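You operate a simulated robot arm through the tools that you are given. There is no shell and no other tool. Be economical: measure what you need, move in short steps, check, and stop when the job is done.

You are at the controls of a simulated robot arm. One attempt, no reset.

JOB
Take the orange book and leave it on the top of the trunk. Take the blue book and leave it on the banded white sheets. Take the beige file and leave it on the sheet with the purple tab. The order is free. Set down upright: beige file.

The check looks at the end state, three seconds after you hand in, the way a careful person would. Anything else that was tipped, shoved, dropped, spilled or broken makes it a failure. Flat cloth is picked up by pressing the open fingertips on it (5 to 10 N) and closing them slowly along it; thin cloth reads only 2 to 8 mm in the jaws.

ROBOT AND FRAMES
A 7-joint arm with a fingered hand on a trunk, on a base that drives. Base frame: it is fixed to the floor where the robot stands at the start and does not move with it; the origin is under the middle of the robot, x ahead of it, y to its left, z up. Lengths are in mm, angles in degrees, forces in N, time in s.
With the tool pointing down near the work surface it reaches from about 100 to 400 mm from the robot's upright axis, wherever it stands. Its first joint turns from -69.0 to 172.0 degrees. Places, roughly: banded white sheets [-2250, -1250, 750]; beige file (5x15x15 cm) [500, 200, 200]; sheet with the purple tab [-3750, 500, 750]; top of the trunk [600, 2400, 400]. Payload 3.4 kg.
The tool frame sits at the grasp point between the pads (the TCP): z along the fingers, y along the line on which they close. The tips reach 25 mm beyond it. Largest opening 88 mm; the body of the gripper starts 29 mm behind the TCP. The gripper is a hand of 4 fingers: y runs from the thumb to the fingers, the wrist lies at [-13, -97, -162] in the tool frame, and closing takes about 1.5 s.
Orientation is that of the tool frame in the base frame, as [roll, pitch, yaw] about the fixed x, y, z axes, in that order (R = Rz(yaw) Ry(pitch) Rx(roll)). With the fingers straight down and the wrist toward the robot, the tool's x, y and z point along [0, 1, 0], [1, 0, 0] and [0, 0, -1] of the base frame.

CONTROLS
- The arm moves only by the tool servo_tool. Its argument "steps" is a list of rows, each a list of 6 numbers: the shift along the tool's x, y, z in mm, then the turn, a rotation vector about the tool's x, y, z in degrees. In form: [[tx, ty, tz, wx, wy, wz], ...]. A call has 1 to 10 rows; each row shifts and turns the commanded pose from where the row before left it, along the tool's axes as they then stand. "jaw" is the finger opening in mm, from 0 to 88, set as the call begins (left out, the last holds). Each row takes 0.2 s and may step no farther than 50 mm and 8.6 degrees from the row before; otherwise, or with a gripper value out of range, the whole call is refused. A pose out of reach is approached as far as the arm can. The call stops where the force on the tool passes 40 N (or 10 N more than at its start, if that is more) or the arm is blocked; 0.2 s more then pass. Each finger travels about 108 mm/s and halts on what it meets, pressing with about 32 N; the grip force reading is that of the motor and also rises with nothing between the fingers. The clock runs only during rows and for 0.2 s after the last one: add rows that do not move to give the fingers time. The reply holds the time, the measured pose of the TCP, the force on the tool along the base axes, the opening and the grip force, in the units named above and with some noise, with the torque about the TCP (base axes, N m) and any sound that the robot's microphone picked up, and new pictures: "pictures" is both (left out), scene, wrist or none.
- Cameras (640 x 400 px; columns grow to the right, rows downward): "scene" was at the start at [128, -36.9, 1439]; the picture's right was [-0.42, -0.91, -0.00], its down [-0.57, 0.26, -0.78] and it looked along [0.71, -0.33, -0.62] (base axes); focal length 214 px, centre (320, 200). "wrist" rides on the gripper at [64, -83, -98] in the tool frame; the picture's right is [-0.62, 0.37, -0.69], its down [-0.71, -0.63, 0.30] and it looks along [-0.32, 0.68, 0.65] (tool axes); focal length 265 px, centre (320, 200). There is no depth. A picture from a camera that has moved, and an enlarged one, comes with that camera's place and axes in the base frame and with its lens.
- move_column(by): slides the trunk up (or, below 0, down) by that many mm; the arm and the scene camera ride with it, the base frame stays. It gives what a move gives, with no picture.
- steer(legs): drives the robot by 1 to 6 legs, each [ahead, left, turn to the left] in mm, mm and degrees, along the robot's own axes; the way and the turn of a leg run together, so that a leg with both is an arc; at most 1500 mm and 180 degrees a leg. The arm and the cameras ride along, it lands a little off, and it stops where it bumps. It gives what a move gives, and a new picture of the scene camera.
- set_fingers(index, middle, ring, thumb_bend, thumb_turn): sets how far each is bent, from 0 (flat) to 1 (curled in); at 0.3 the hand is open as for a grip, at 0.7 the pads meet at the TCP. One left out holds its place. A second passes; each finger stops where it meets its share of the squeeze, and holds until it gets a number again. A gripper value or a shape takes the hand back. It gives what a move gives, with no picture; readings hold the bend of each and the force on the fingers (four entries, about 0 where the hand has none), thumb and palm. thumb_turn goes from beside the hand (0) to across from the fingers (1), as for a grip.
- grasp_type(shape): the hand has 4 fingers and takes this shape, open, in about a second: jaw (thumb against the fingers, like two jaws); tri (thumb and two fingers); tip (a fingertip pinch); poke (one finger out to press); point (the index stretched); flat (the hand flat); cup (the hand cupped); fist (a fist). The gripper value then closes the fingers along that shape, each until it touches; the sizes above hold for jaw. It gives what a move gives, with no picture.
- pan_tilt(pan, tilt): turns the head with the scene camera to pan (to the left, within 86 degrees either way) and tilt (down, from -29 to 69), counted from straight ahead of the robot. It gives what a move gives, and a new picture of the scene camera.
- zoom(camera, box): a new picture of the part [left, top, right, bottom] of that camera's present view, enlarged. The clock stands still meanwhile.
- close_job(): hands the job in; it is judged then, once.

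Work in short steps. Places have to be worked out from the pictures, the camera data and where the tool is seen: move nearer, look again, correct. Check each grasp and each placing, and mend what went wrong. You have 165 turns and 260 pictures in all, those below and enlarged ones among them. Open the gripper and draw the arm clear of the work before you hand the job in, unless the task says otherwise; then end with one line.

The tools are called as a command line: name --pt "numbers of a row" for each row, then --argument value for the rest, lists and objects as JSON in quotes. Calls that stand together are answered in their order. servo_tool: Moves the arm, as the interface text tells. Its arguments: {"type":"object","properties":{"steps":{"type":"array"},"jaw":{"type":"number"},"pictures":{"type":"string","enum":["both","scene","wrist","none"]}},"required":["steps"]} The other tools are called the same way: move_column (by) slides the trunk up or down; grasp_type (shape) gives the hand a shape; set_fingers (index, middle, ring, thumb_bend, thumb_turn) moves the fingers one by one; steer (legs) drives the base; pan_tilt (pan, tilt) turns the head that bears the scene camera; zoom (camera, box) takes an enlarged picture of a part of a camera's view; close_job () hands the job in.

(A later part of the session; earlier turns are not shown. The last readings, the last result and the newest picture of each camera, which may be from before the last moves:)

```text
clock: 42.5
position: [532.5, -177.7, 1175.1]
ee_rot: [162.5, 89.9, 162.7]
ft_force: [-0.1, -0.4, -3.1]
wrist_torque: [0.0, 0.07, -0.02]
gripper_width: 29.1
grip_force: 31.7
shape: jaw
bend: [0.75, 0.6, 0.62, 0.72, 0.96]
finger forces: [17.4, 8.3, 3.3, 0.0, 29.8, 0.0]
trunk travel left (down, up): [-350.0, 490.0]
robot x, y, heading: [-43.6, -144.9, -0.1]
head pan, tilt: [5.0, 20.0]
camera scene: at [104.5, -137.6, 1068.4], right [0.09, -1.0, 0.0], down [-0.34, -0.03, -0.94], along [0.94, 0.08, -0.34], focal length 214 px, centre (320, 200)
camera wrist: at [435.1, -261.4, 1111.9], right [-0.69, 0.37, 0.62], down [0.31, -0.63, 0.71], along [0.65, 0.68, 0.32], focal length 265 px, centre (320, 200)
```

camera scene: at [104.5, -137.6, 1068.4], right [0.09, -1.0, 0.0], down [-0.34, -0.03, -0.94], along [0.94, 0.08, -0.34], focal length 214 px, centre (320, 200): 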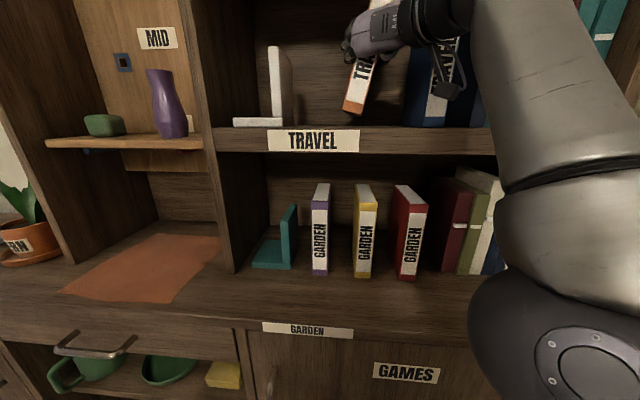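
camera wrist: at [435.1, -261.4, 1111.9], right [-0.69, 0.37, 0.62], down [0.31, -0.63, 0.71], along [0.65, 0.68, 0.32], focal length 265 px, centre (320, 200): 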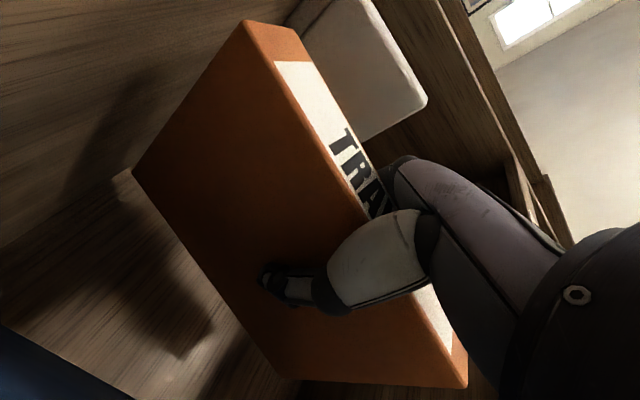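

Lifted and held. I reverse the base out of the shelf.

steer --legs '[[-500, 0, 0]]'

zoom --camera "wrist" --box '[0, 0, 640, 400]'

```text
clock: 45.4
position: [42.6, -174.8, 1174.3]
ee_rot: [179.9, 89.8, -179.5]
ft_force: [0.0, 0.0, -3.1]
wrist_torque: [0.0, 0.06, -0.02]
gripper_width: 28.6
grip_force: 32.2
shape: jaw
bend: [0.75, 0.6, 0.62, 0.72, 0.96]
finger forces: [17.3, 8.4, 3.4, 0.0, 29.6, 0.1]
trunk travel left (down, up): [-350.0, 490.0]
robot x, y, heading: [-529.2, -148.6, 0.5]
head pan, tilt: [5.0, 20.0]
camera scene: at [-385.2, -138.9, 1068.4], right [0.1, -1.0, 0.0], down [-0.34, -0.03, -0.94], along [0.94, 0.09, -0.34], focal length 214 px, centre (320, 200)
```

scene: 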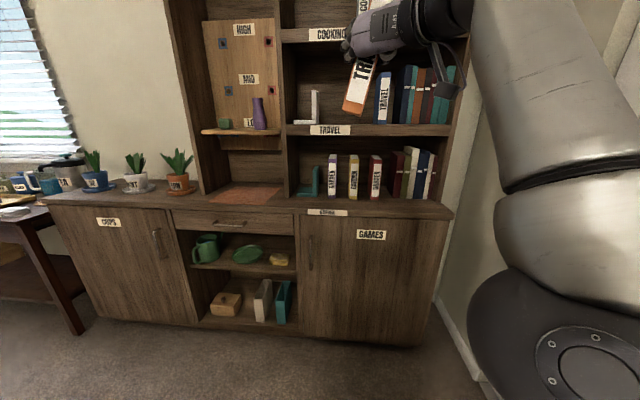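

```text
1.00 times, centred on (320, 200) of wrist (not enlarged: the box is as wide or as high as the picture)
camera zoom: at [-53.3, -259.5, 1112.0], right [-0.7, 0.36, 0.62], down [0.31, -0.63, 0.71], along [0.65, 0.69, 0.32], focal length 265 px, centre (320, 200)
```

zoom: 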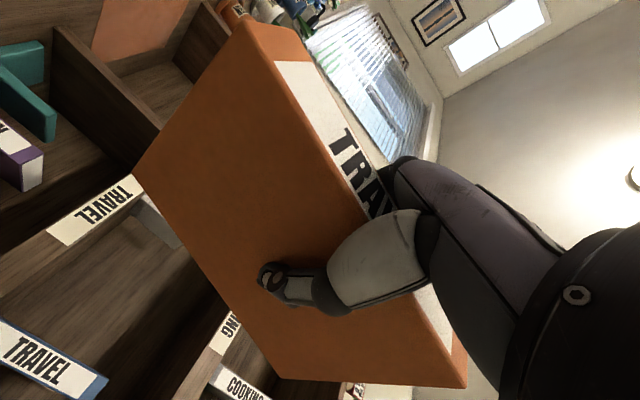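

The book is securely held. I turn left 90° here (sweep is clear) and look toward the trunk.

steer --legs '[[0, 0, 90]]'

```text
clock: 49.6
position: [-503.5, 423.5, 1175.3]
ee_rot: [165.7, 89.9, -103.3]
ft_force: [1.0, -0.8, -4.6]
wrist_torque: [-0.08, 0.02, 0.0]
gripper_width: 28.9
grip_force: 31.4
shape: jaw
bend: [0.75, 0.6, 0.63, 0.73, 0.96]
finger forces: [17.6, 8.3, 2.9, 0.0, 29.9, 0.1]
trunk travel left (down, up): [-350.0, 490.0]
robot x, y, heading: [-526.4, -149.0, 91.1]
head pan, tilt: [5.0, 20.0]
camera scene: at [-538.4, -5.3, 1068.4], right [0.99, 0.1, 0.0], down [0.03, -0.34, -0.94], along [-0.1, 0.93, -0.34], focal length 214 px, centre (320, 200)
```

scene: 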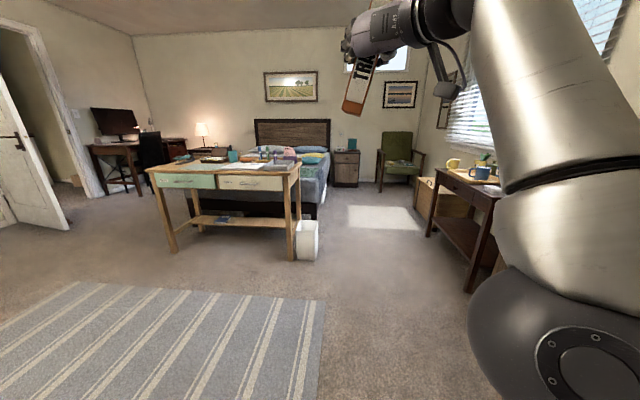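

The light wooden chest past the tray table is the trunk. I sidestep right and drive along the corridor.

steer --legs '[[0, -280, 0], [1250, 0, -1]]'

pan_tilt --pan -25 --tilt 25

```text
clock: 57.6
position: [-237.3, 1680.9, 1175.4]
ee_rot: [165.9, 89.8, -102.9]
ft_force: [0.1, 0.4, -3.7]
wrist_torque: [-0.06, 0.04, 0.0]
gripper_width: 28.9
grip_force: 31.9
shape: jaw
bend: [0.75, 0.6, 0.63, 0.73, 0.96]
finger forces: [17.6, 8.5, 3.0, 0.0, 29.8, 0.1]
trunk travel left (down, up): [-350.0, 490.0]
robot x, y, heading: [-261.0, 1108.1, 91.3]
head pan, tilt: [5.0, 20.0]
camera scene: at [-269.4, 1252.0, 1068.4], right [0.99, 0.11, 0.0], down [0.04, -0.34, -0.94], along [-0.1, 0.93, -0.34], focal length 214 px, centre (320, 200)
```

scene: 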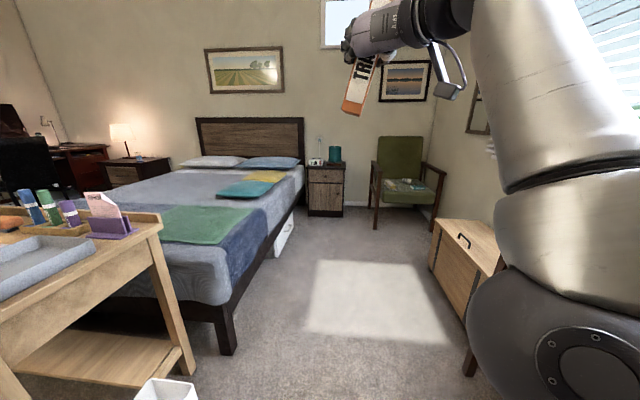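

```text
clock: 58.5
position: [-236.3, 1681.3, 1174.5]
ee_rot: [-144.7, 89.9, -53.4]
ft_force: [0.2, -0.6, -3.6]
wrist_torque: [-0.05, 0.02, -0.03]
gripper_width: 28.8
grip_force: 32.5
shape: jaw
bend: [0.75, 0.6, 0.63, 0.73, 0.96]
finger forces: [17.7, 8.4, 3.0, 0.1, 29.9, 0.1]
trunk travel left (down, up): [-350.0, 490.0]
robot x, y, heading: [-251.6, 1111.1, 91.1]
head pan, tilt: [-25.0, 25.0]
camera scene: at [-222.2, 1243.6, 1060.3], right [0.92, -0.4, 0.0], down [-0.17, -0.39, -0.91], along [0.37, 0.83, -0.42], focal length 214 px, centre (320, 200)
```

scene: 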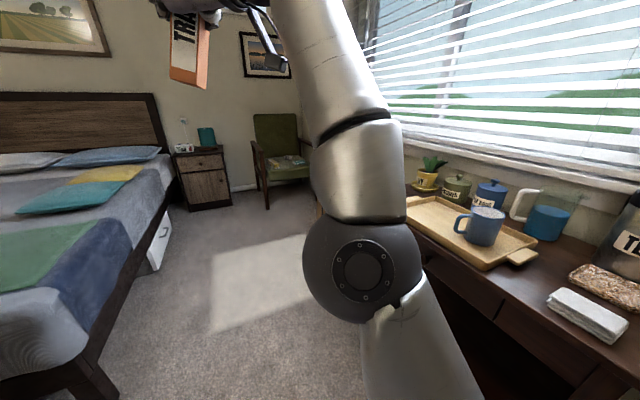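

Trunk top roughly x 440–760, y 2100–2740, z≈400. I drive to y≈2430 and turn to face it.

steer --legs '[[1320, 0, 0], [0, 0, -91]]'

pan_tilt --pan 0 --tilt 40

```text
clock: 68.9
position: [268.3, 2392.2, 1175.7]
ee_rot: [-149.0, 89.7, -147.2]
ft_force: [0.3, -0.1, -3.5]
wrist_torque: [-0.02, 0.09, 0.01]
gripper_width: 28.8
grip_force: 32.1
shape: jaw
bend: [0.75, 0.6, 0.63, 0.73, 0.96]
finger forces: [17.7, 8.6, 2.8, 0.0, 29.9, 0.1]
trunk travel left (down, up): [-350.0, 490.0]
robot x, y, heading: [-306.1, 2408.7, 1.7]
head pan, tilt: [-25.0, 25.0]
camera scene: at [-168.2, 2372.6, 1060.3], right [-0.4, -0.92, 0.0], down [-0.39, 0.17, -0.91], along [0.83, -0.36, -0.42], focal length 214 px, centre (320, 200)
```

scene: 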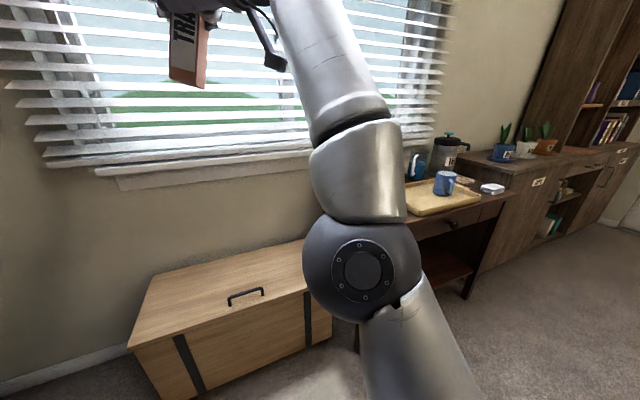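

```text
clock: 69.8
position: [268.5, 2392.4, 1175.2]
ee_rot: [178.3, 89.7, 179.9]
ft_force: [0.5, 0.5, -4.0]
wrist_torque: [0.02, 0.07, 0.0]
gripper_width: 28.7
grip_force: 32.1
shape: jaw
bend: [0.75, 0.6, 0.63, 0.73, 0.96]
finger forces: [17.7, 8.7, 2.8, 0.0, 29.8, 0.0]
trunk travel left (down, up): [-350.0, 490.0]
robot x, y, heading: [-303.0, 2409.4, 1.6]
head pan, tilt: [0.0, 40.0]
camera scene: at [-167.8, 2411.5, 1037.0], right [0.03, -1.0, 0.0], down [-0.64, -0.02, -0.77], along [0.77, 0.02, -0.64], focal length 214 px, centre (320, 200)
```

scene: 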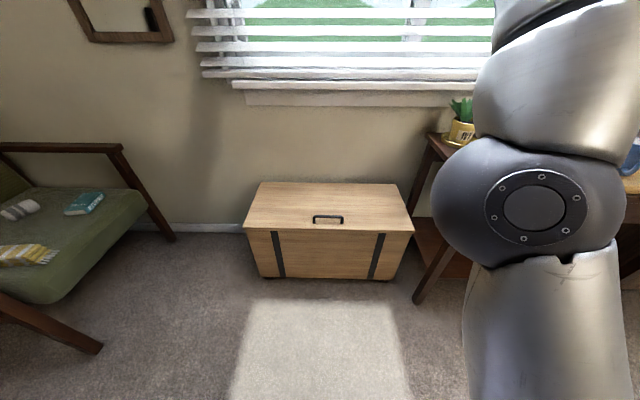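

Trunk top measures x 405–728, y 2056–2728, with its lid handle near the front edge. I rotate the tool to point down while retracting, high above everything.

servo_tool --pt "0 0 -18 0 8.5 0" --pt "2.7 0 -17.8 0 8.5 0" --pt "5.3 0 -17.2 0 8.5 0" --pt "7.7 0 -16.2 0 8.5 0" --pt "10 0 -15 0 8.5 0" --pictures "none"

servo_tool --pt "12.2 0 -13.3 0 8.5 0" --pt "14 0 -11.3 0 8.5 0" --pt "15.5 0 -9.1 0 8.5 0" --pt "16.7 0 -6.7 0 8.5 0" --pt "17.5 0 -4.2 0 8.5 0" --pictures "both"

```text
clock: 71.0
position: [136.6, 2394.7, 1120.0]
ee_rot: [-179.9, 47.2, -178.5]
ft_force: [0.5, 0.6, -3.9]
wrist_torque: [0.03, 0.04, -0.01]
gripper_width: 28.5
grip_force: 31.8
shape: jaw
bend: [0.75, 0.6, 0.63, 0.73, 0.95]
finger forces: [17.6, 8.8, 2.7, 0.1, 29.5, 0.0]
out of reach, approached as far as the arm can: row 1, 2, 3, 4, 5
trunk travel left (down, up): [-350.0, 490.0]
robot x, y, heading: [-303.6, 2406.4, 1.6]
head pan, tilt: [0.0, 40.0]
```

```text
clock: 72.2
position: [55.5, 2396.8, 1095.0]
ee_rot: [179.6, 22.4, -178.6]
ft_force: [1.3, -0.7, -3.5]
wrist_torque: [0.07, 0.02, -0.01]
gripper_width: 28.5
grip_force: 31.7
shape: jaw
bend: [0.75, 0.6, 0.63, 0.73, 0.95]
finger forces: [17.4, 9.0, 2.9, 0.0, 29.4, 0.1]
out of reach, approached as far as the arm can: row 1, 2, 3, 4, 5
trunk travel left (down, up): [-350.0, 490.0]
robot x, y, heading: [-304.7, 2409.9, 1.6]
head pan, tilt: [0.0, 40.0]
camera scene: at [-168.5, 2411.3, 1037.1], right [0.03, -1.0, 0.0], down [-0.64, -0.02, -0.77], along [0.77, 0.02, -0.64], focal length 214 px, centre (320, 200)
camera wrist: at [-38.3, 2310.1, 1161.8], right [0.3, 0.37, 0.88], down [0.79, -0.61, -0.01], along [0.53, 0.7, -0.48], focal length 265 px, centre (320, 200)
```

scene: 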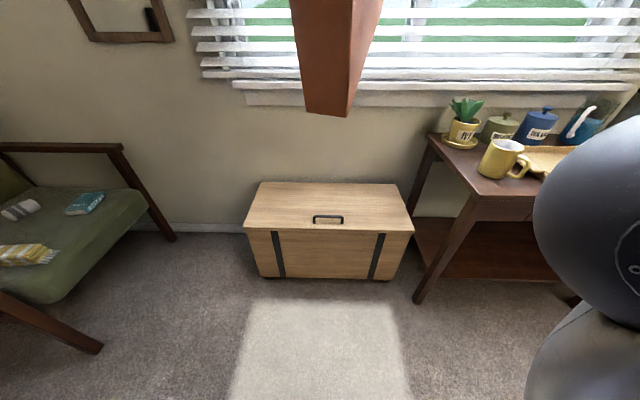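
wrist: 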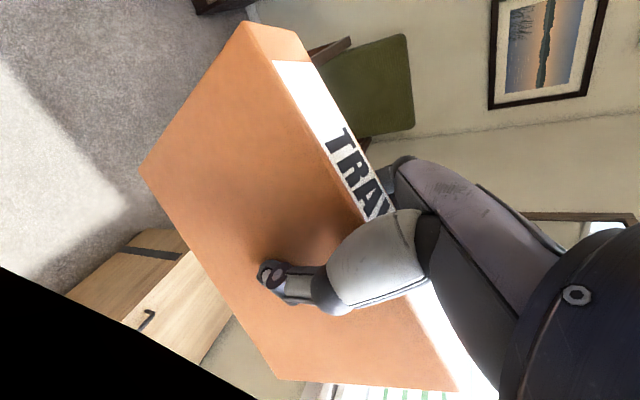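

The arm followed; 22° remain. I finish the rotation and then lower the column fully.

servo_tool --pt "0 0 0 0 7.5 0" --pt "0 0 0 0 7.5 0" --pt "0 0 0 0 7 0" --pt "0 0 0 0 0 0" --pictures "none"

move_column --by -350

servo_tool --pt "0 0 25 0 0 0" --pt "0 0 25 0 0 0" --pictures "both"

```text
clock: 73.2
position: [61.7, 2410.3, 1077.5]
ee_rot: [179.2, 17.4, -179.1]
ft_force: [0.5, -0.1, -4.0]
wrist_torque: [0.0, -0.03, 0.03]
gripper_width: 28.6
grip_force: 32.0
shape: jaw
bend: [0.75, 0.6, 0.63, 0.73, 0.95]
finger forces: [17.3, 9.1, 2.8, 0.0, 29.3, 0.0]
out of reach, approached as far as the arm can: row 1, 2, 3
trunk travel left (down, up): [-350.0, 490.0]
robot x, y, heading: [-306.0, 2405.5, 1.6]
head pan, tilt: [0.0, 40.0]
```

```text
clock: 76.6
position: [61.5, 2409.9, 726.2]
ee_rot: [179.2, 17.5, -179.1]
ft_force: [-0.2, 0.5, -3.5]
wrist_torque: [0.04, -0.05, -0.02]
gripper_width: 28.6
grip_force: 32.2
shape: jaw
bend: [0.75, 0.6, 0.63, 0.73, 0.95]
finger forces: [17.5, 9.0, 2.7, 0.1, 29.4, 0.0]
trunk travel left (down, up): [0.0, 840.0]
robot x, y, heading: [-306.9, 2409.4, 1.5]
head pan, tilt: [0.0, 40.0]
```

```text
clock: 77.2
position: [76.8, 2410.3, 680.1]
ee_rot: [179.1, 17.4, -179.2]
ft_force: [0.4, -0.7, -2.7]
wrist_torque: [0.01, -0.01, 0.03]
gripper_width: 28.5
grip_force: 32.2
shape: jaw
bend: [0.75, 0.6, 0.63, 0.73, 0.95]
finger forces: [17.4, 9.1, 2.8, 0.0, 29.4, 0.1]
trunk travel left (down, up): [0.0, 840.0]
robot x, y, heading: [-306.0, 2411.3, 1.3]
head pan, tilt: [0.0, 40.0]
camera scene: at [-168.2, 2411.6, 687.0], right [0.03, -1.0, 0.0], down [-0.64, -0.02, -0.77], along [0.77, 0.02, -0.64], focal length 214 px, centre (320, 200)
camera wrist: at [-11.2, 2323.4, 754.4], right [0.38, 0.36, 0.85], down [0.79, -0.61, -0.09], along [0.49, 0.7, -0.52], focal length 265 px, centre (320, 200)
```

scene: 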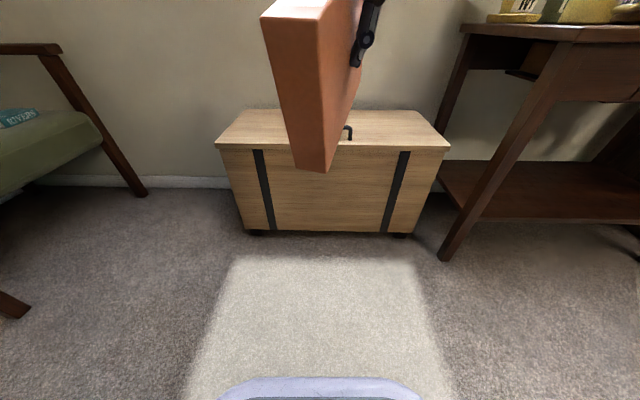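
wrist: 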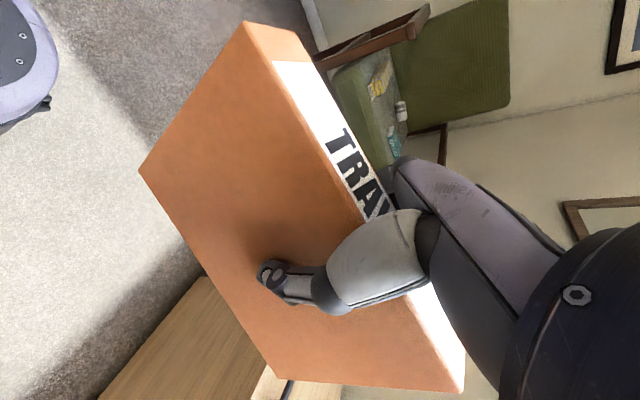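

Trunk height ≈ 403; the lid handle sits at y 2335–2455. I'll place the book left of the handle (y≈2560): drive left 155 and ahead 430.

steer --legs '[[0, 155, -1.4], [430, 0, 0]]'

```text
clock: 80.9
position: [512.4, 2550.1, 681.4]
ee_rot: [179.2, 17.4, 179.4]
ft_force: [0.3, 0.1, -3.7]
wrist_torque: [0.01, 0.02, -0.01]
gripper_width: 28.1
grip_force: 31.4
shape: jaw
bend: [0.75, 0.6, 0.63, 0.73, 0.95]
finger forces: [17.4, 9.1, 2.8, 0.0, 29.4, 0.0]
trunk travel left (down, up): [0.0, 840.0]
robot x, y, heading: [130.4, 2556.4, 0.3]
head pan, tilt: [0.0, 40.0]
camera scene: at [266.4, 2558.4, 687.0], right [0.0, -1.0, 0.0], down [-0.64, 0.0, -0.77], along [0.77, 0.0, -0.64], focal length 214 px, centre (320, 200)
```

scene: 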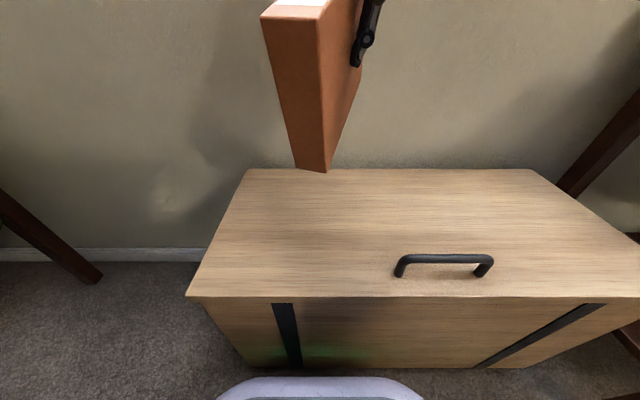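

Positioned left of the handle. I lower 120 mm while rotating the remaining tilt out.

servo_tool --pt "9 0 28.6 0 4 0" --pt "7 0 29 0 4 0" --pt "5 0 29.5 0 4 0" --pt "3 0 30 0 4 0" --pictures "both"

```text
clock: 81.9
position: [512.0, 2551.2, 563.6]
ee_rot: [179.2, 1.4, 179.6]
ft_force: [-1.0, -0.7, -4.3]
wrist_torque: [0.04, -0.03, -0.01]
gripper_width: 28.4
grip_force: 31.8
shape: jaw
bend: [0.75, 0.6, 0.63, 0.73, 0.95]
finger forces: [17.6, 9.1, 2.8, 0.0, 29.3, 0.1]
trunk travel left (down, up): [0.0, 840.0]
robot x, y, heading: [130.4, 2559.4, -0.0]
head pan, tilt: [0.0, 40.0]
camera scene: at [266.4, 2558.4, 687.0], right [0.0, -1.0, 0.0], down [-0.64, 0.0, -0.77], along [0.77, 0.0, -0.64], focal length 214 px, centre (320, 200)
camera wrist: at [445.8, 2466.2, 658.5], right [0.61, 0.35, 0.71], down [0.72, -0.63, -0.3], along [0.35, 0.69, -0.64], focal length 265 px, centre (320, 200)
```

scene: 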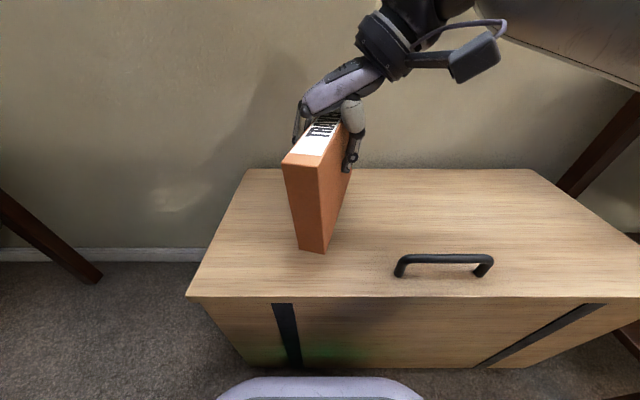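
wrist: 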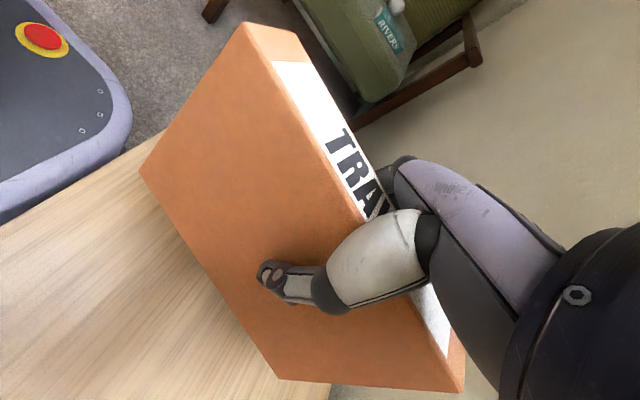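

The book hangs level, bottom about 90 mm below the TCP. I move 40 mm further in and lower toward the lid.

servo_tool --pt "-40 0 0 0 0 0" --pt "0 0 27 0 0 0" --pt "0 0 27 0 0 0" --pictures "scene"

```text
clock: 82.7
position: [552.3, 2550.8, 508.9]
ee_rot: [179.2, 1.3, 179.5]
ft_force: [-0.1, 0.0, -3.1]
wrist_torque: [0.0, 0.04, -0.03]
gripper_width: 28.3
grip_force: 31.9
shape: jaw
bend: [0.75, 0.6, 0.63, 0.73, 0.95]
finger forces: [17.3, 9.2, 3.0, 0.1, 29.3, 0.0]
trunk travel left (down, up): [0.0, 840.0]
robot x, y, heading: [131.5, 2558.3, 0.0]
head pan, tilt: [0.0, 40.0]
camera scene: at [266.4, 2558.3, 687.1], right [0.0, -1.0, 0.0], down [-0.64, 0.0, -0.77], along [0.77, 0.0, -0.64], focal length 214 px, centre (320, 200)
```

scene: 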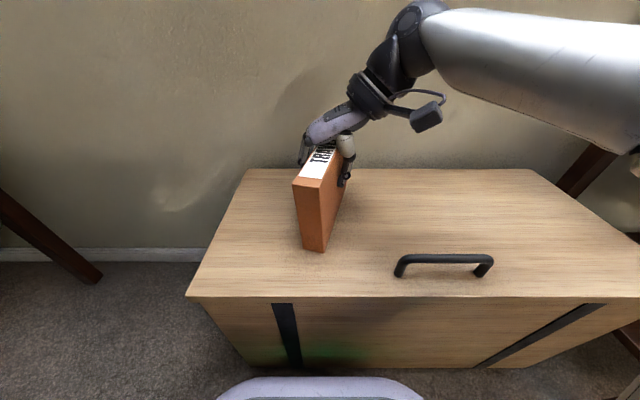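

Now fine lowering until contact force shows.

servo_tool --pt "0 0 5 0 0 0" --pt "0 0 4 0 0 0" --pt "0 0 3 0 0 0" --pictures "none"

```text
clock: 83.6
position: [551.3, 2551.0, 503.1]
ee_rot: [178.4, 2.3, 179.2]
ft_force: [-1.0, -5.4, 19.5]
wrist_torque: [-0.17, 0.1, 0.05]
gripper_width: 30.5
grip_force: 32.1
shape: jaw
bend: [0.75, 0.6, 0.63, 0.73, 0.95]
finger forces: [17.8, 9.1, 2.0, 0.1, 35.1, 0.0]
trunk travel left (down, up): [0.0, 840.0]
robot x, y, heading: [137.2, 2560.2, 0.0]
head pan, tilt: [0.0, 40.0]
stopped in row 3: the force on the tool passed its limit (the readings are from after the stop); the commanded pose is now the measured one
```

Contact at z≈503. I ease up 1.5 mm and open slightly.

servo_tool --pt "0 0 -2 0 0 0" --pt "0 0 0 0 0 0" --pictures "none"

servo_tool --pt "0 0 0 0 0 0" --pt "0 0 0 0 0 0" --jaw 42 --pictures "both"

```text
clock: 84.2
position: [551.4, 2551.2, 502.9]
ee_rot: [178.6, 2.1, 179.4]
ft_force: [-0.7, -5.1, 19.0]
wrist_torque: [-0.22, 0.06, 0.03]
gripper_width: 30.7
grip_force: 31.9
shape: jaw
bend: [0.75, 0.6, 0.63, 0.73, 0.95]
finger forces: [17.7, 9.2, 2.0, 0.1, 35.2, 0.0]
trunk travel left (down, up): [0.0, 840.0]
robot x, y, heading: [134.0, 2561.4, 0.0]
head pan, tilt: [0.0, 40.0]
```

```text
clock: 84.8
position: [553.0, 2552.6, 500.5]
ee_rot: [178.9, 1.8, 179.6]
ft_force: [-0.9, 1.4, 1.4]
wrist_torque: [-0.01, 0.01, 0.01]
gripper_width: 41.6
grip_force: 0.0
shape: jaw
bend: [0.74, 0.46, 0.42, 0.71, 1.0]
finger forces: [1.3, 0.0, 0.0, 0.0, 0.1, 0.4]
trunk travel left (down, up): [0.0, 840.0]
robot x, y, heading: [128.1, 2560.6, 0.1]
head pan, tilt: [0.0, 40.0]
camera scene: at [266.2, 2558.4, 686.8], right [0.0, -1.0, 0.0], down [-0.64, 0.0, -0.77], along [0.77, 0.0, -0.64], focal length 214 px, centre (320, 200)
camera wrist: at [485.6, 2467.7, 596.0], right [0.6, 0.35, 0.72], down [0.72, -0.63, -0.29], along [0.35, 0.69, -0.63], focal length 265 px, centre (320, 200)
```

scene: 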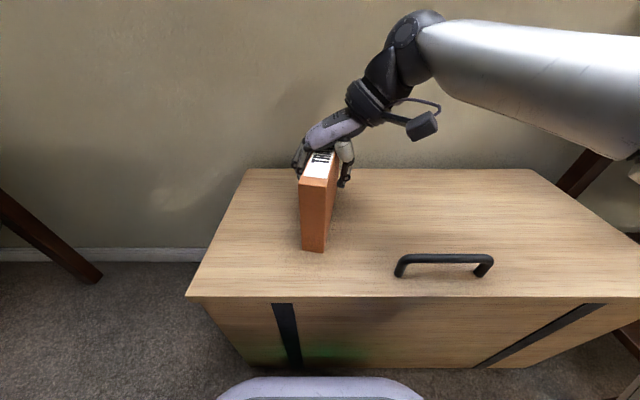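
wrist: 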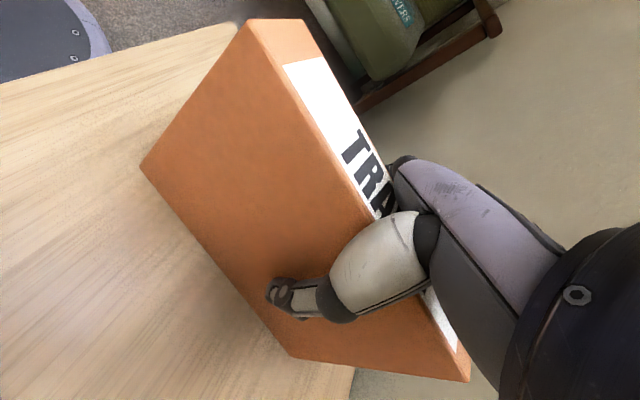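

The book stands on its own. I open fully and lift straight up.

servo_tool --pt "0 0 0 0 0 0" --pt "0 0 0 0 0 0" --pt "0 0 0 0 0 0" --pt "0 0 0 0 0 0" --pt "0 0 -10 0 0 0" --pt "0 0 -20 0 0 0" --pt "0 0 -30 0 0 0" --jaw 88 --pictures "both"

```text
clock: 86.4
position: [551.6, 2550.4, 561.4]
ee_rot: [178.7, 1.9, 179.4]
ft_force: [0.0, 0.4, 0.1]
wrist_torque: [0.02, 0.0, 0.01]
gripper_width: 87.5
grip_force: 0.1
shape: jaw
bend: [0.3, 0.3, 0.3, 0.3, 0.98]
finger forces: [0.0, 0.0, 0.0, 0.0, 0.0, 0.0]
trunk travel left (down, up): [0.0, 840.0]
robot x, y, heading: [131.7, 2557.3, 0.1]
head pan, tilt: [0.0, 40.0]
camera scene: at [266.4, 2558.1, 687.0], right [0.0, -1.0, 0.0], down [-0.64, 0.0, -0.77], along [0.77, 0.0, -0.64], focal length 214 px, centre (320, 200)
camera wrist: at [483.7, 2465.7, 657.1], right [0.6, 0.35, 0.72], down [0.72, -0.63, -0.3], along [0.35, 0.69, -0.63], focal length 265 px, centre (320, 200)
```

scene: 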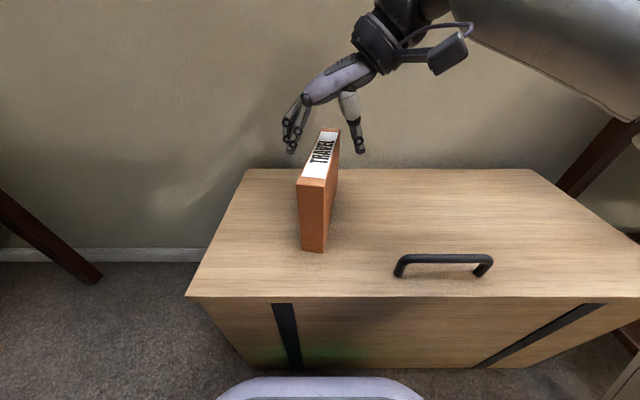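
wrist: 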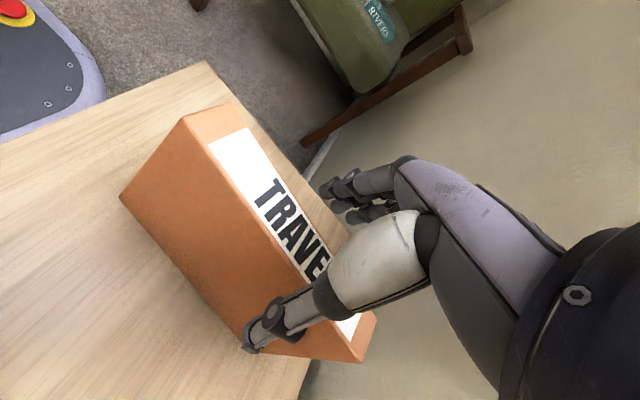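

Orange is done. I raise a bit and reverse from the trunk, then test a low horizontal pose for the file in free space.

servo_tool --pt "0 0 -40 0 0 0" --pt "0 0 -40 0 0 0" --pictures "none"

steer --legs '[[-450, 0, 0]]'

```text
clock: 87.0
position: [547.9, 2548.9, 642.2]
ee_rot: [178.8, 1.8, 179.3]
ft_force: [-0.5, -1.1, 0.3]
wrist_torque: [0.05, -0.01, 0.0]
gripper_width: 87.6
grip_force: 0.0
shape: jaw
bend: [0.3, 0.3, 0.3, 0.3, 0.98]
finger forces: [0.1, 0.0, 0.0, 0.1, 0.0, 0.0]
trunk travel left (down, up): [0.0, 840.0]
robot x, y, heading: [131.5, 2560.5, -0.0]
head pan, tilt: [0.0, 40.0]
```

```text
clock: 89.7
position: [105.3, 2550.2, 642.2]
ee_rot: [178.7, 1.9, 179.7]
ft_force: [0.2, 1.2, 0.3]
wrist_torque: [-0.02, 0.0, -0.01]
gripper_width: 87.7
grip_force: 0.0
shape: jaw
bend: [0.3, 0.3, 0.3, 0.3, 0.98]
finger forces: [0.0, 0.0, 0.1, 0.0, 0.1, 0.0]
trunk travel left (down, up): [0.0, 840.0]
robot x, y, heading: [-312.2, 2556.1, 0.2]
head pan, tilt: [0.0, 40.0]
camera scene: at [-177.4, 2557.6, 687.1], right [0.01, -1.0, 0.0], down [-0.64, 0.0, -0.77], along [0.77, 0.0, -0.64], focal length 214 px, centre (320, 200)
```

scene: 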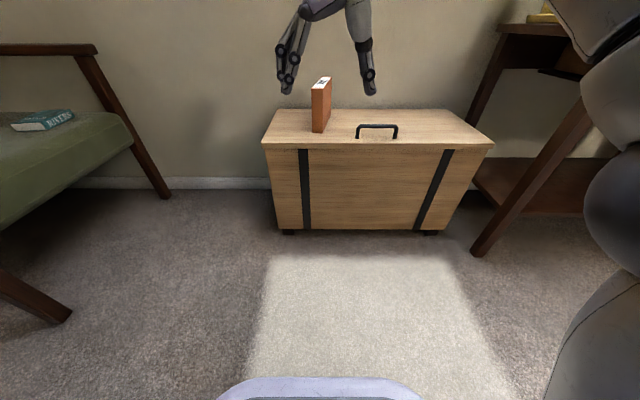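

I test lowering the hand in free space to about z 370.

servo_tool --pt "0 0 45 0 0 0" --pt "0 0 45 0 0 0" --pt "0 0 45 0 0 0" --pt "0 0 45 0 0 0" --pt "0 0 45 0 0 0" --pt "0 0 45 0 0 0" --pt "0 0 0 0 0 0" --pictures "none"

servo_tool --pt "0 0 0 0 -8 0" --pt "0 0 0 0 -8 0" --pt "0 0 0 0 -8 0" --pt "0 0 0 0 -8 0" --pt "0 0 0 0 -8 0" --pt "0 0 0 0 -8 0" --pt "0 0 0 0 -8 0" --pt "0 0 0 0 0 0" --pictures "scene"

```text
clock: 91.3
position: [116.4, 2556.1, 371.1]
ee_rot: [178.7, 1.9, 179.8]
ft_force: [0.7, -0.4, 0.1]
wrist_torque: [0.01, 0.0, 0.0]
gripper_width: 88.2
grip_force: 0.1
shape: jaw
bend: [0.3, 0.3, 0.3, 0.3, 0.98]
finger forces: [0.0, 0.0, 0.0, 0.0, 0.1, 0.0]
trunk travel left (down, up): [0.0, 840.0]
robot x, y, heading: [-313.7, 2559.1, 0.5]
head pan, tilt: [0.0, 40.0]
```

```text
clock: 93.1
position: [111.8, 2551.4, 364.6]
ee_rot: [-179.3, 48.0, 179.9]
ft_force: [-0.2, -0.5, 1.2]
wrist_torque: [0.01, 0.0, 0.02]
gripper_width: 87.9
grip_force: 0.2
shape: jaw
bend: [0.3, 0.3, 0.3, 0.3, 0.98]
finger forces: [0.0, 0.1, 0.1, 0.0, 0.0, 0.1]
out of reach, approached as far as the arm can: row 6, 7
trunk travel left (down, up): [0.0, 840.0]
robot x, y, heading: [-314.5, 2559.5, 0.3]
head pan, tilt: [0.0, 40.0]
camera scene: at [-177.5, 2557.6, 687.1], right [0.01, -1.0, 0.0], down [-0.64, 0.0, -0.77], along [0.77, 0.0, -0.64], focal length 214 px, centre (320, 200)
```

scene: 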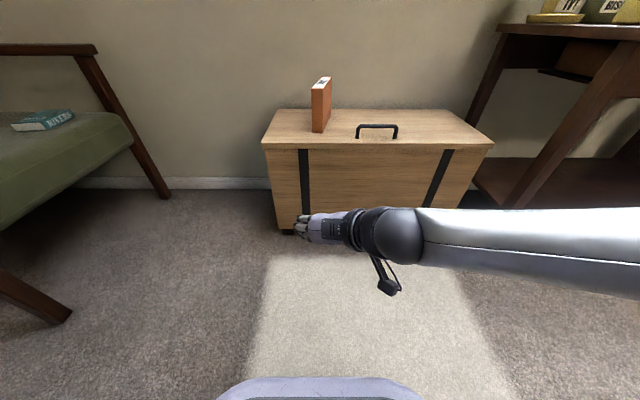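

The tilt stalls at ~42° below horizontal with the forearm coming from the side. I try moving the hand to the right (in front of the shoulder) and lower, testing reach.

servo_tool --pt "0 -45 0 0 0 0" --pt "0 -45 0 0 0 0" --pt "0 -45 0 0 0 0" --pt "0 -20 0 0 0 0" --pt "28 0 25 0 0 0" --pt "28 0 25 0 0 0" --pt "28 0 25 0 0 0" --pt "28 0 25 0 0 0" --pt "0 0 0 0 0 0" --pictures "scene"

```text
clock: 95.1
position: [109.4, 2393.3, 220.8]
ee_rot: [-179.2, 48.0, 179.8]
ft_force: [0.5, -0.2, -0.4]
wrist_torque: [-0.02, 0.01, -0.01]
gripper_width: 88.0
grip_force: 0.0
shape: jaw
bend: [0.3, 0.3, 0.3, 0.3, 0.98]
finger forces: [0.0, 0.1, 0.0, 0.1, 0.1, 0.1]
trunk travel left (down, up): [0.0, 840.0]
robot x, y, heading: [-314.3, 2556.0, 0.3]
head pan, tilt: [0.0, 40.0]
camera scene: at [-177.5, 2557.6, 687.1], right [0.01, -1.0, 0.0], down [-0.64, 0.0, -0.77], along [0.77, 0.0, -0.64], focal length 214 px, centre (320, 200)
```

scene: 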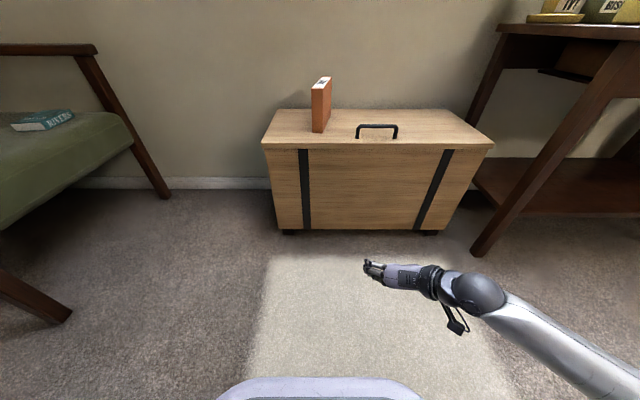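

Reached z 220 with the forearm coming from behind. I try extending 100 forward and pitching up another 16°.

servo_tool --pt "-17 0 18 0 -4 0" --pt "-17 0 18 0 -4 0" --pt "-16 0 19 0 -4 0" --pt "-15 0 20 0 -4 0" --pt "0 0 0 0 0 0" --pictures "scene"

```text
clock: 96.3
position: [209.1, 2394.1, 228.4]
ee_rot: [-178.9, 64.1, -179.7]
ft_force: [0.1, -1.3, 0.0]
wrist_torque: [0.02, 0.01, 0.01]
gripper_width: 87.8
grip_force: 0.0
shape: jaw
bend: [0.3, 0.3, 0.3, 0.3, 0.98]
finger forces: [0.1, 0.0, 0.1, 0.1, 0.0, 0.0]
trunk travel left (down, up): [0.0, 840.0]
robot x, y, heading: [-315.0, 2557.5, -0.1]
head pan, tilt: [0.0, 40.0]
camera scene: at [-177.5, 2557.6, 687.1], right [0.01, -1.0, 0.0], down [-0.64, 0.0, -0.77], along [0.77, 0.0, -0.64], focal length 214 px, centre (320, 200)
```

scene: 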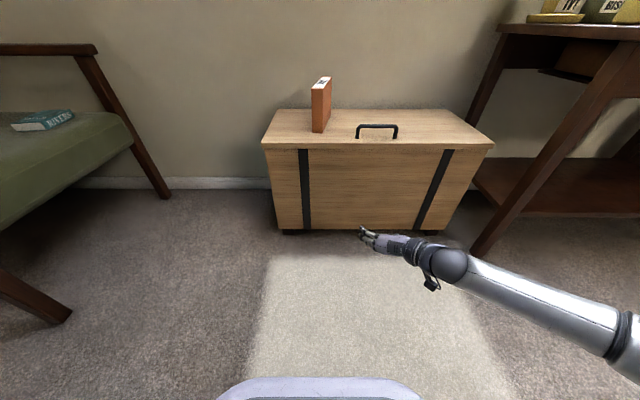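

This low pose works (524 ahead, 26° below horizontal). I drive sideways back along the clear corridor to the cabinet.

steer --legs '[[-50, 0, 0], [0, -1100, 0], [0, -1040, 0]]'

pan_tilt --pan -10 --tilt 25

```text
clock: 107.4
position: [171.3, 243.2, 229.1]
ee_rot: [-178.9, 63.9, 179.8]
ft_force: [-0.8, 0.5, -1.1]
wrist_torque: [0.03, -0.01, -0.02]
gripper_width: 87.9
grip_force: 0.1
shape: jaw
bend: [0.3, 0.3, 0.3, 0.3, 0.98]
finger forces: [0.0, 0.0, 0.0, 0.0, 0.0, 0.1]
trunk travel left (down, up): [0.0, 840.0]
robot x, y, heading: [-349.6, 409.1, -0.3]
head pan, tilt: [0.0, 40.0]
camera scene: at [-213.5, 410.3, 687.1], right [0.0, -1.0, 0.0], down [-0.64, 0.0, -0.77], along [0.77, 0.0, -0.64], focal length 214 px, centre (320, 200)
```

scene: 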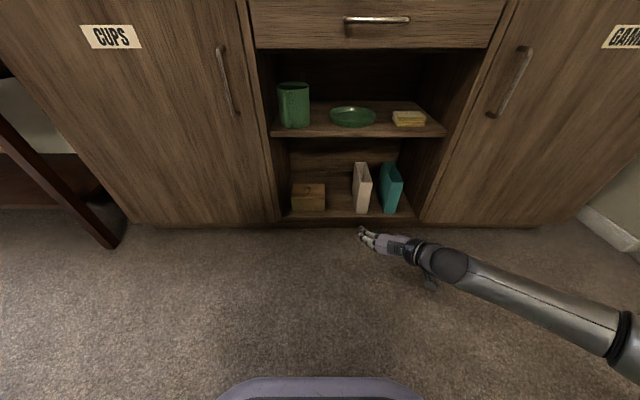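

```text
clock: 108.2
position: [172.5, 242.1, 228.9]
ee_rot: [-178.8, 64.0, 180.0]
ft_force: [-0.2, -0.2, 0.4]
wrist_torque: [0.01, -0.01, 0.0]
gripper_width: 87.4
grip_force: 0.1
shape: jaw
bend: [0.3, 0.3, 0.3, 0.3, 0.98]
finger forces: [0.0, 0.1, 0.0, 0.0, 0.0, 0.0]
trunk travel left (down, up): [0.0, 840.0]
robot x, y, heading: [-352.2, 413.3, -0.0]
head pan, tilt: [-10.0, 25.0]
camera scene: at [-207.8, 394.3, 710.3], right [-0.17, -0.98, 0.0], down [-0.42, 0.07, -0.91], along [0.89, -0.16, -0.42], focal length 214 px, centre (320, 200)
```

scene: 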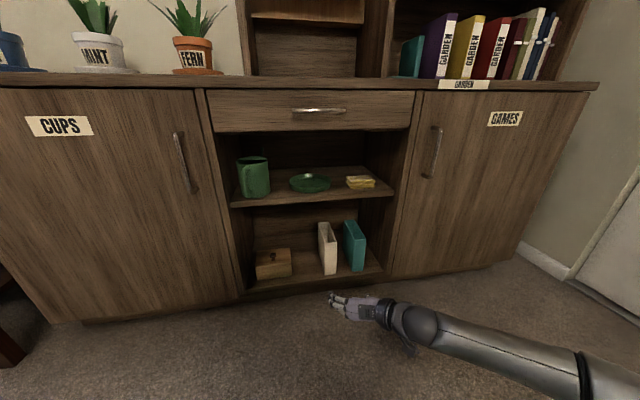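

Great position. Zoom on the file for measuring.

zoom --camera "scene" --box '[240, 200, 400, 300]'

zoom --camera "wrist" --box '[0, 0, 640, 400]'

```text
4.00 times, centred on (320, 250) of scene
camera zoom: at [-207.8, 394.3, 710.3], right [-0.17, -0.98, 0.0], down [-0.42, 0.07, -0.91], along [0.89, -0.16, -0.42], focal length 858 px, centre (320, 0)
```

zoom: 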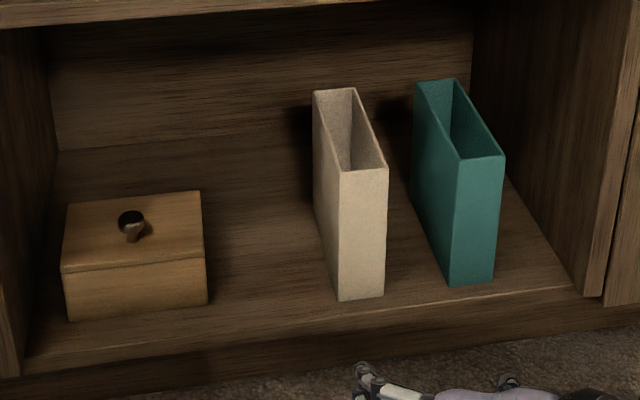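

```text
1.00 times, centred on (320, 200) of wrist (not enlarged: the box is as wide or as high as the picture)
camera zoom: at [54.3, 162.5, 215.8], right [-0.34, 0.38, 0.86], down [0.57, -0.64, 0.51], along [0.74, 0.67, 0.0], focal length 265 px, centre (320, 200)
```

zoom: 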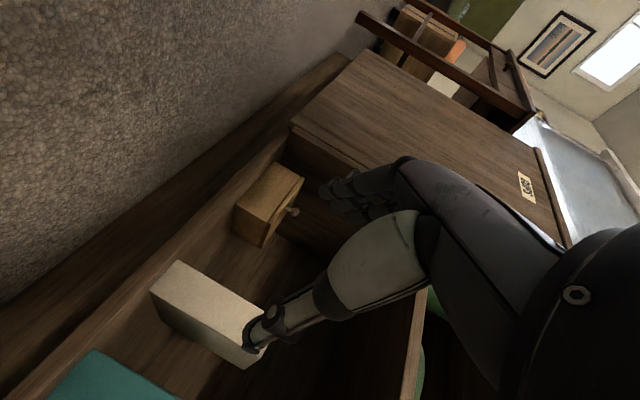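

File: front x≈405, y 223–268, z 95–250. The hand is at y≈242, well aligned. I lower 25 mm and drive ahead 190.

servo_tool --pt "22 2 11 0 0 0" --pictures "none"

steer --legs '[[190, 0, 0]]'

zoom --camera "wrist" --box '[0, 0, 640, 400]'

```text
clock: 108.6
position: [173.4, 245.5, 204.5]
ee_rot: [-178.7, 64.0, -179.9]
ft_force: [0.4, 0.3, -0.9]
wrist_torque: [0.02, 0.02, 0.03]
gripper_width: 87.6
grip_force: 0.0
shape: jaw
bend: [0.3, 0.3, 0.3, 0.3, 0.98]
finger forces: [0.0, 0.0, 0.0, 0.1, 0.1, 0.0]
trunk travel left (down, up): [0.0, 840.0]
robot x, y, heading: [-350.6, 409.7, -0.1]
head pan, tilt: [-10.0, 25.0]
```

```text
clock: 110.2
position: [367.8, 247.9, 204.1]
ee_rot: [-179.0, 64.0, 179.9]
ft_force: [0.8, -0.3, -0.3]
wrist_torque: [0.0, 0.01, -0.02]
gripper_width: 87.6
grip_force: 0.1
shape: jaw
bend: [0.3, 0.3, 0.3, 0.3, 0.98]
finger forces: [0.1, 0.1, 0.0, 0.1, 0.0, 0.1]
trunk travel left (down, up): [0.0, 840.0]
robot x, y, heading: [-155.4, 413.6, -0.1]
head pan, tilt: [-10.0, 25.0]
camera scene: at [-13.5, 394.5, 710.4], right [-0.17, -0.98, 0.0], down [-0.42, 0.07, -0.91], along [0.89, -0.16, -0.42], focal length 214 px, centre (320, 200)
```

scene: 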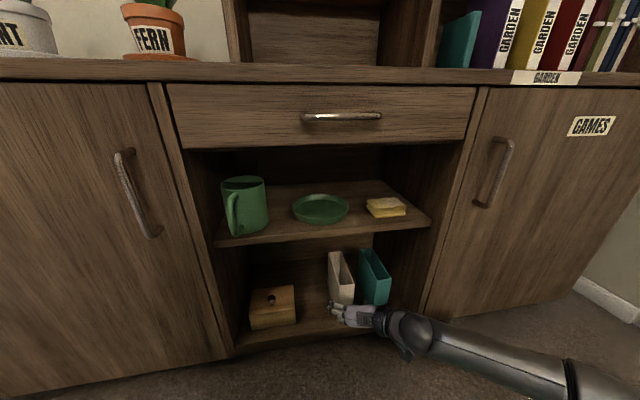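

```text
1.00 times, centred on (320, 200) of wrist (not enlarged: the box is as wide or as high as the picture)
camera zoom: at [250.7, 165.1, 191.6], right [-0.34, 0.38, 0.86], down [0.58, -0.64, 0.51], along [0.74, 0.67, 0.0], focal length 265 px, centre (320, 200)
```

zoom: 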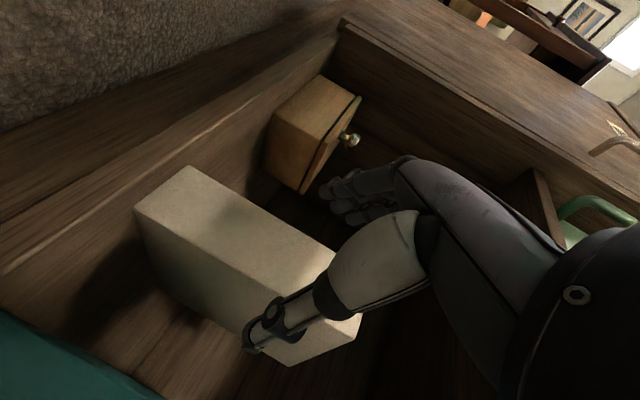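

The file front is x≈415, y 228–276. Aligned; I drive 45 more, then servo the last bit.

steer --legs '[[45, 0, 0]]'

servo_tool --pt "-7 2 13.5 0 0 0" --pt "-6 0 12 0 0 0"

```text
clock: 111.1
position: [411.7, 246.3, 204.9]
ee_rot: [-178.9, 63.9, 179.9]
ft_force: [-0.3, 0.1, -0.2]
wrist_torque: [0.03, -0.02, 0.03]
gripper_width: 87.8
grip_force: 0.1
shape: jaw
bend: [0.3, 0.3, 0.3, 0.3, 0.98]
finger forces: [0.0, 0.1, 0.0, 0.0, 0.0, 0.1]
trunk travel left (down, up): [0.0, 840.0]
robot x, y, heading: [-111.7, 410.0, 0.2]
head pan, tilt: [-10.0, 25.0]
camera scene: at [31.5, 394.4, 710.4], right [-0.17, -0.98, 0.0], down [-0.42, 0.07, -0.91], along [0.89, -0.16, -0.42], focal length 214 px, centre (320, 200)
```

scene: 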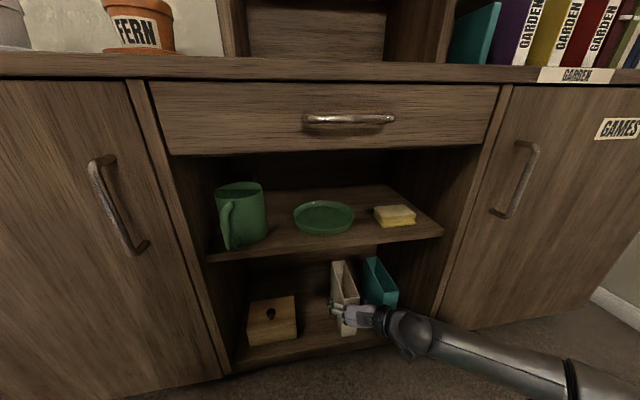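

```text
clock: 111.7
position: [441.5, 248.4, 203.9]
ee_rot: [-178.9, 64.0, -180.0]
ft_force: [-0.9, -0.9, -0.5]
wrist_torque: [-0.03, 0.0, 0.0]
gripper_width: 87.8
grip_force: 0.0
shape: jaw
bend: [0.3, 0.3, 0.3, 0.3, 0.98]
finger forces: [0.0, 0.0, 0.4, 0.0, 0.3, 0.0]
trunk travel left (down, up): [0.0, 840.0]
robot x, y, heading: [-106.3, 411.4, -0.1]
head pan, tilt: [-10.0, 25.0]
camera scene: at [31.5, 394.4, 710.4], right [-0.17, -0.98, 0.0], down [-0.42, 0.07, -0.91], along [0.89, -0.16, -0.42], focal length 214 px, centre (320, 200)
camera wrist: at [324.4, 166.6, 191.2], right [-0.34, 0.38, 0.86], down [0.58, -0.64, 0.51], along [0.74, 0.67, 0.0], focal length 265 px, centre (320, 200)
```

scene: 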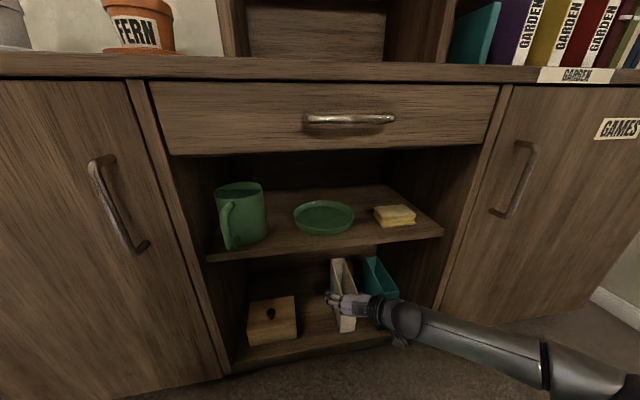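
wrist: 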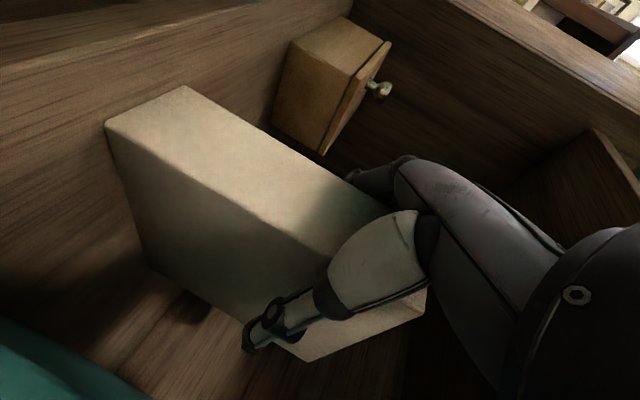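

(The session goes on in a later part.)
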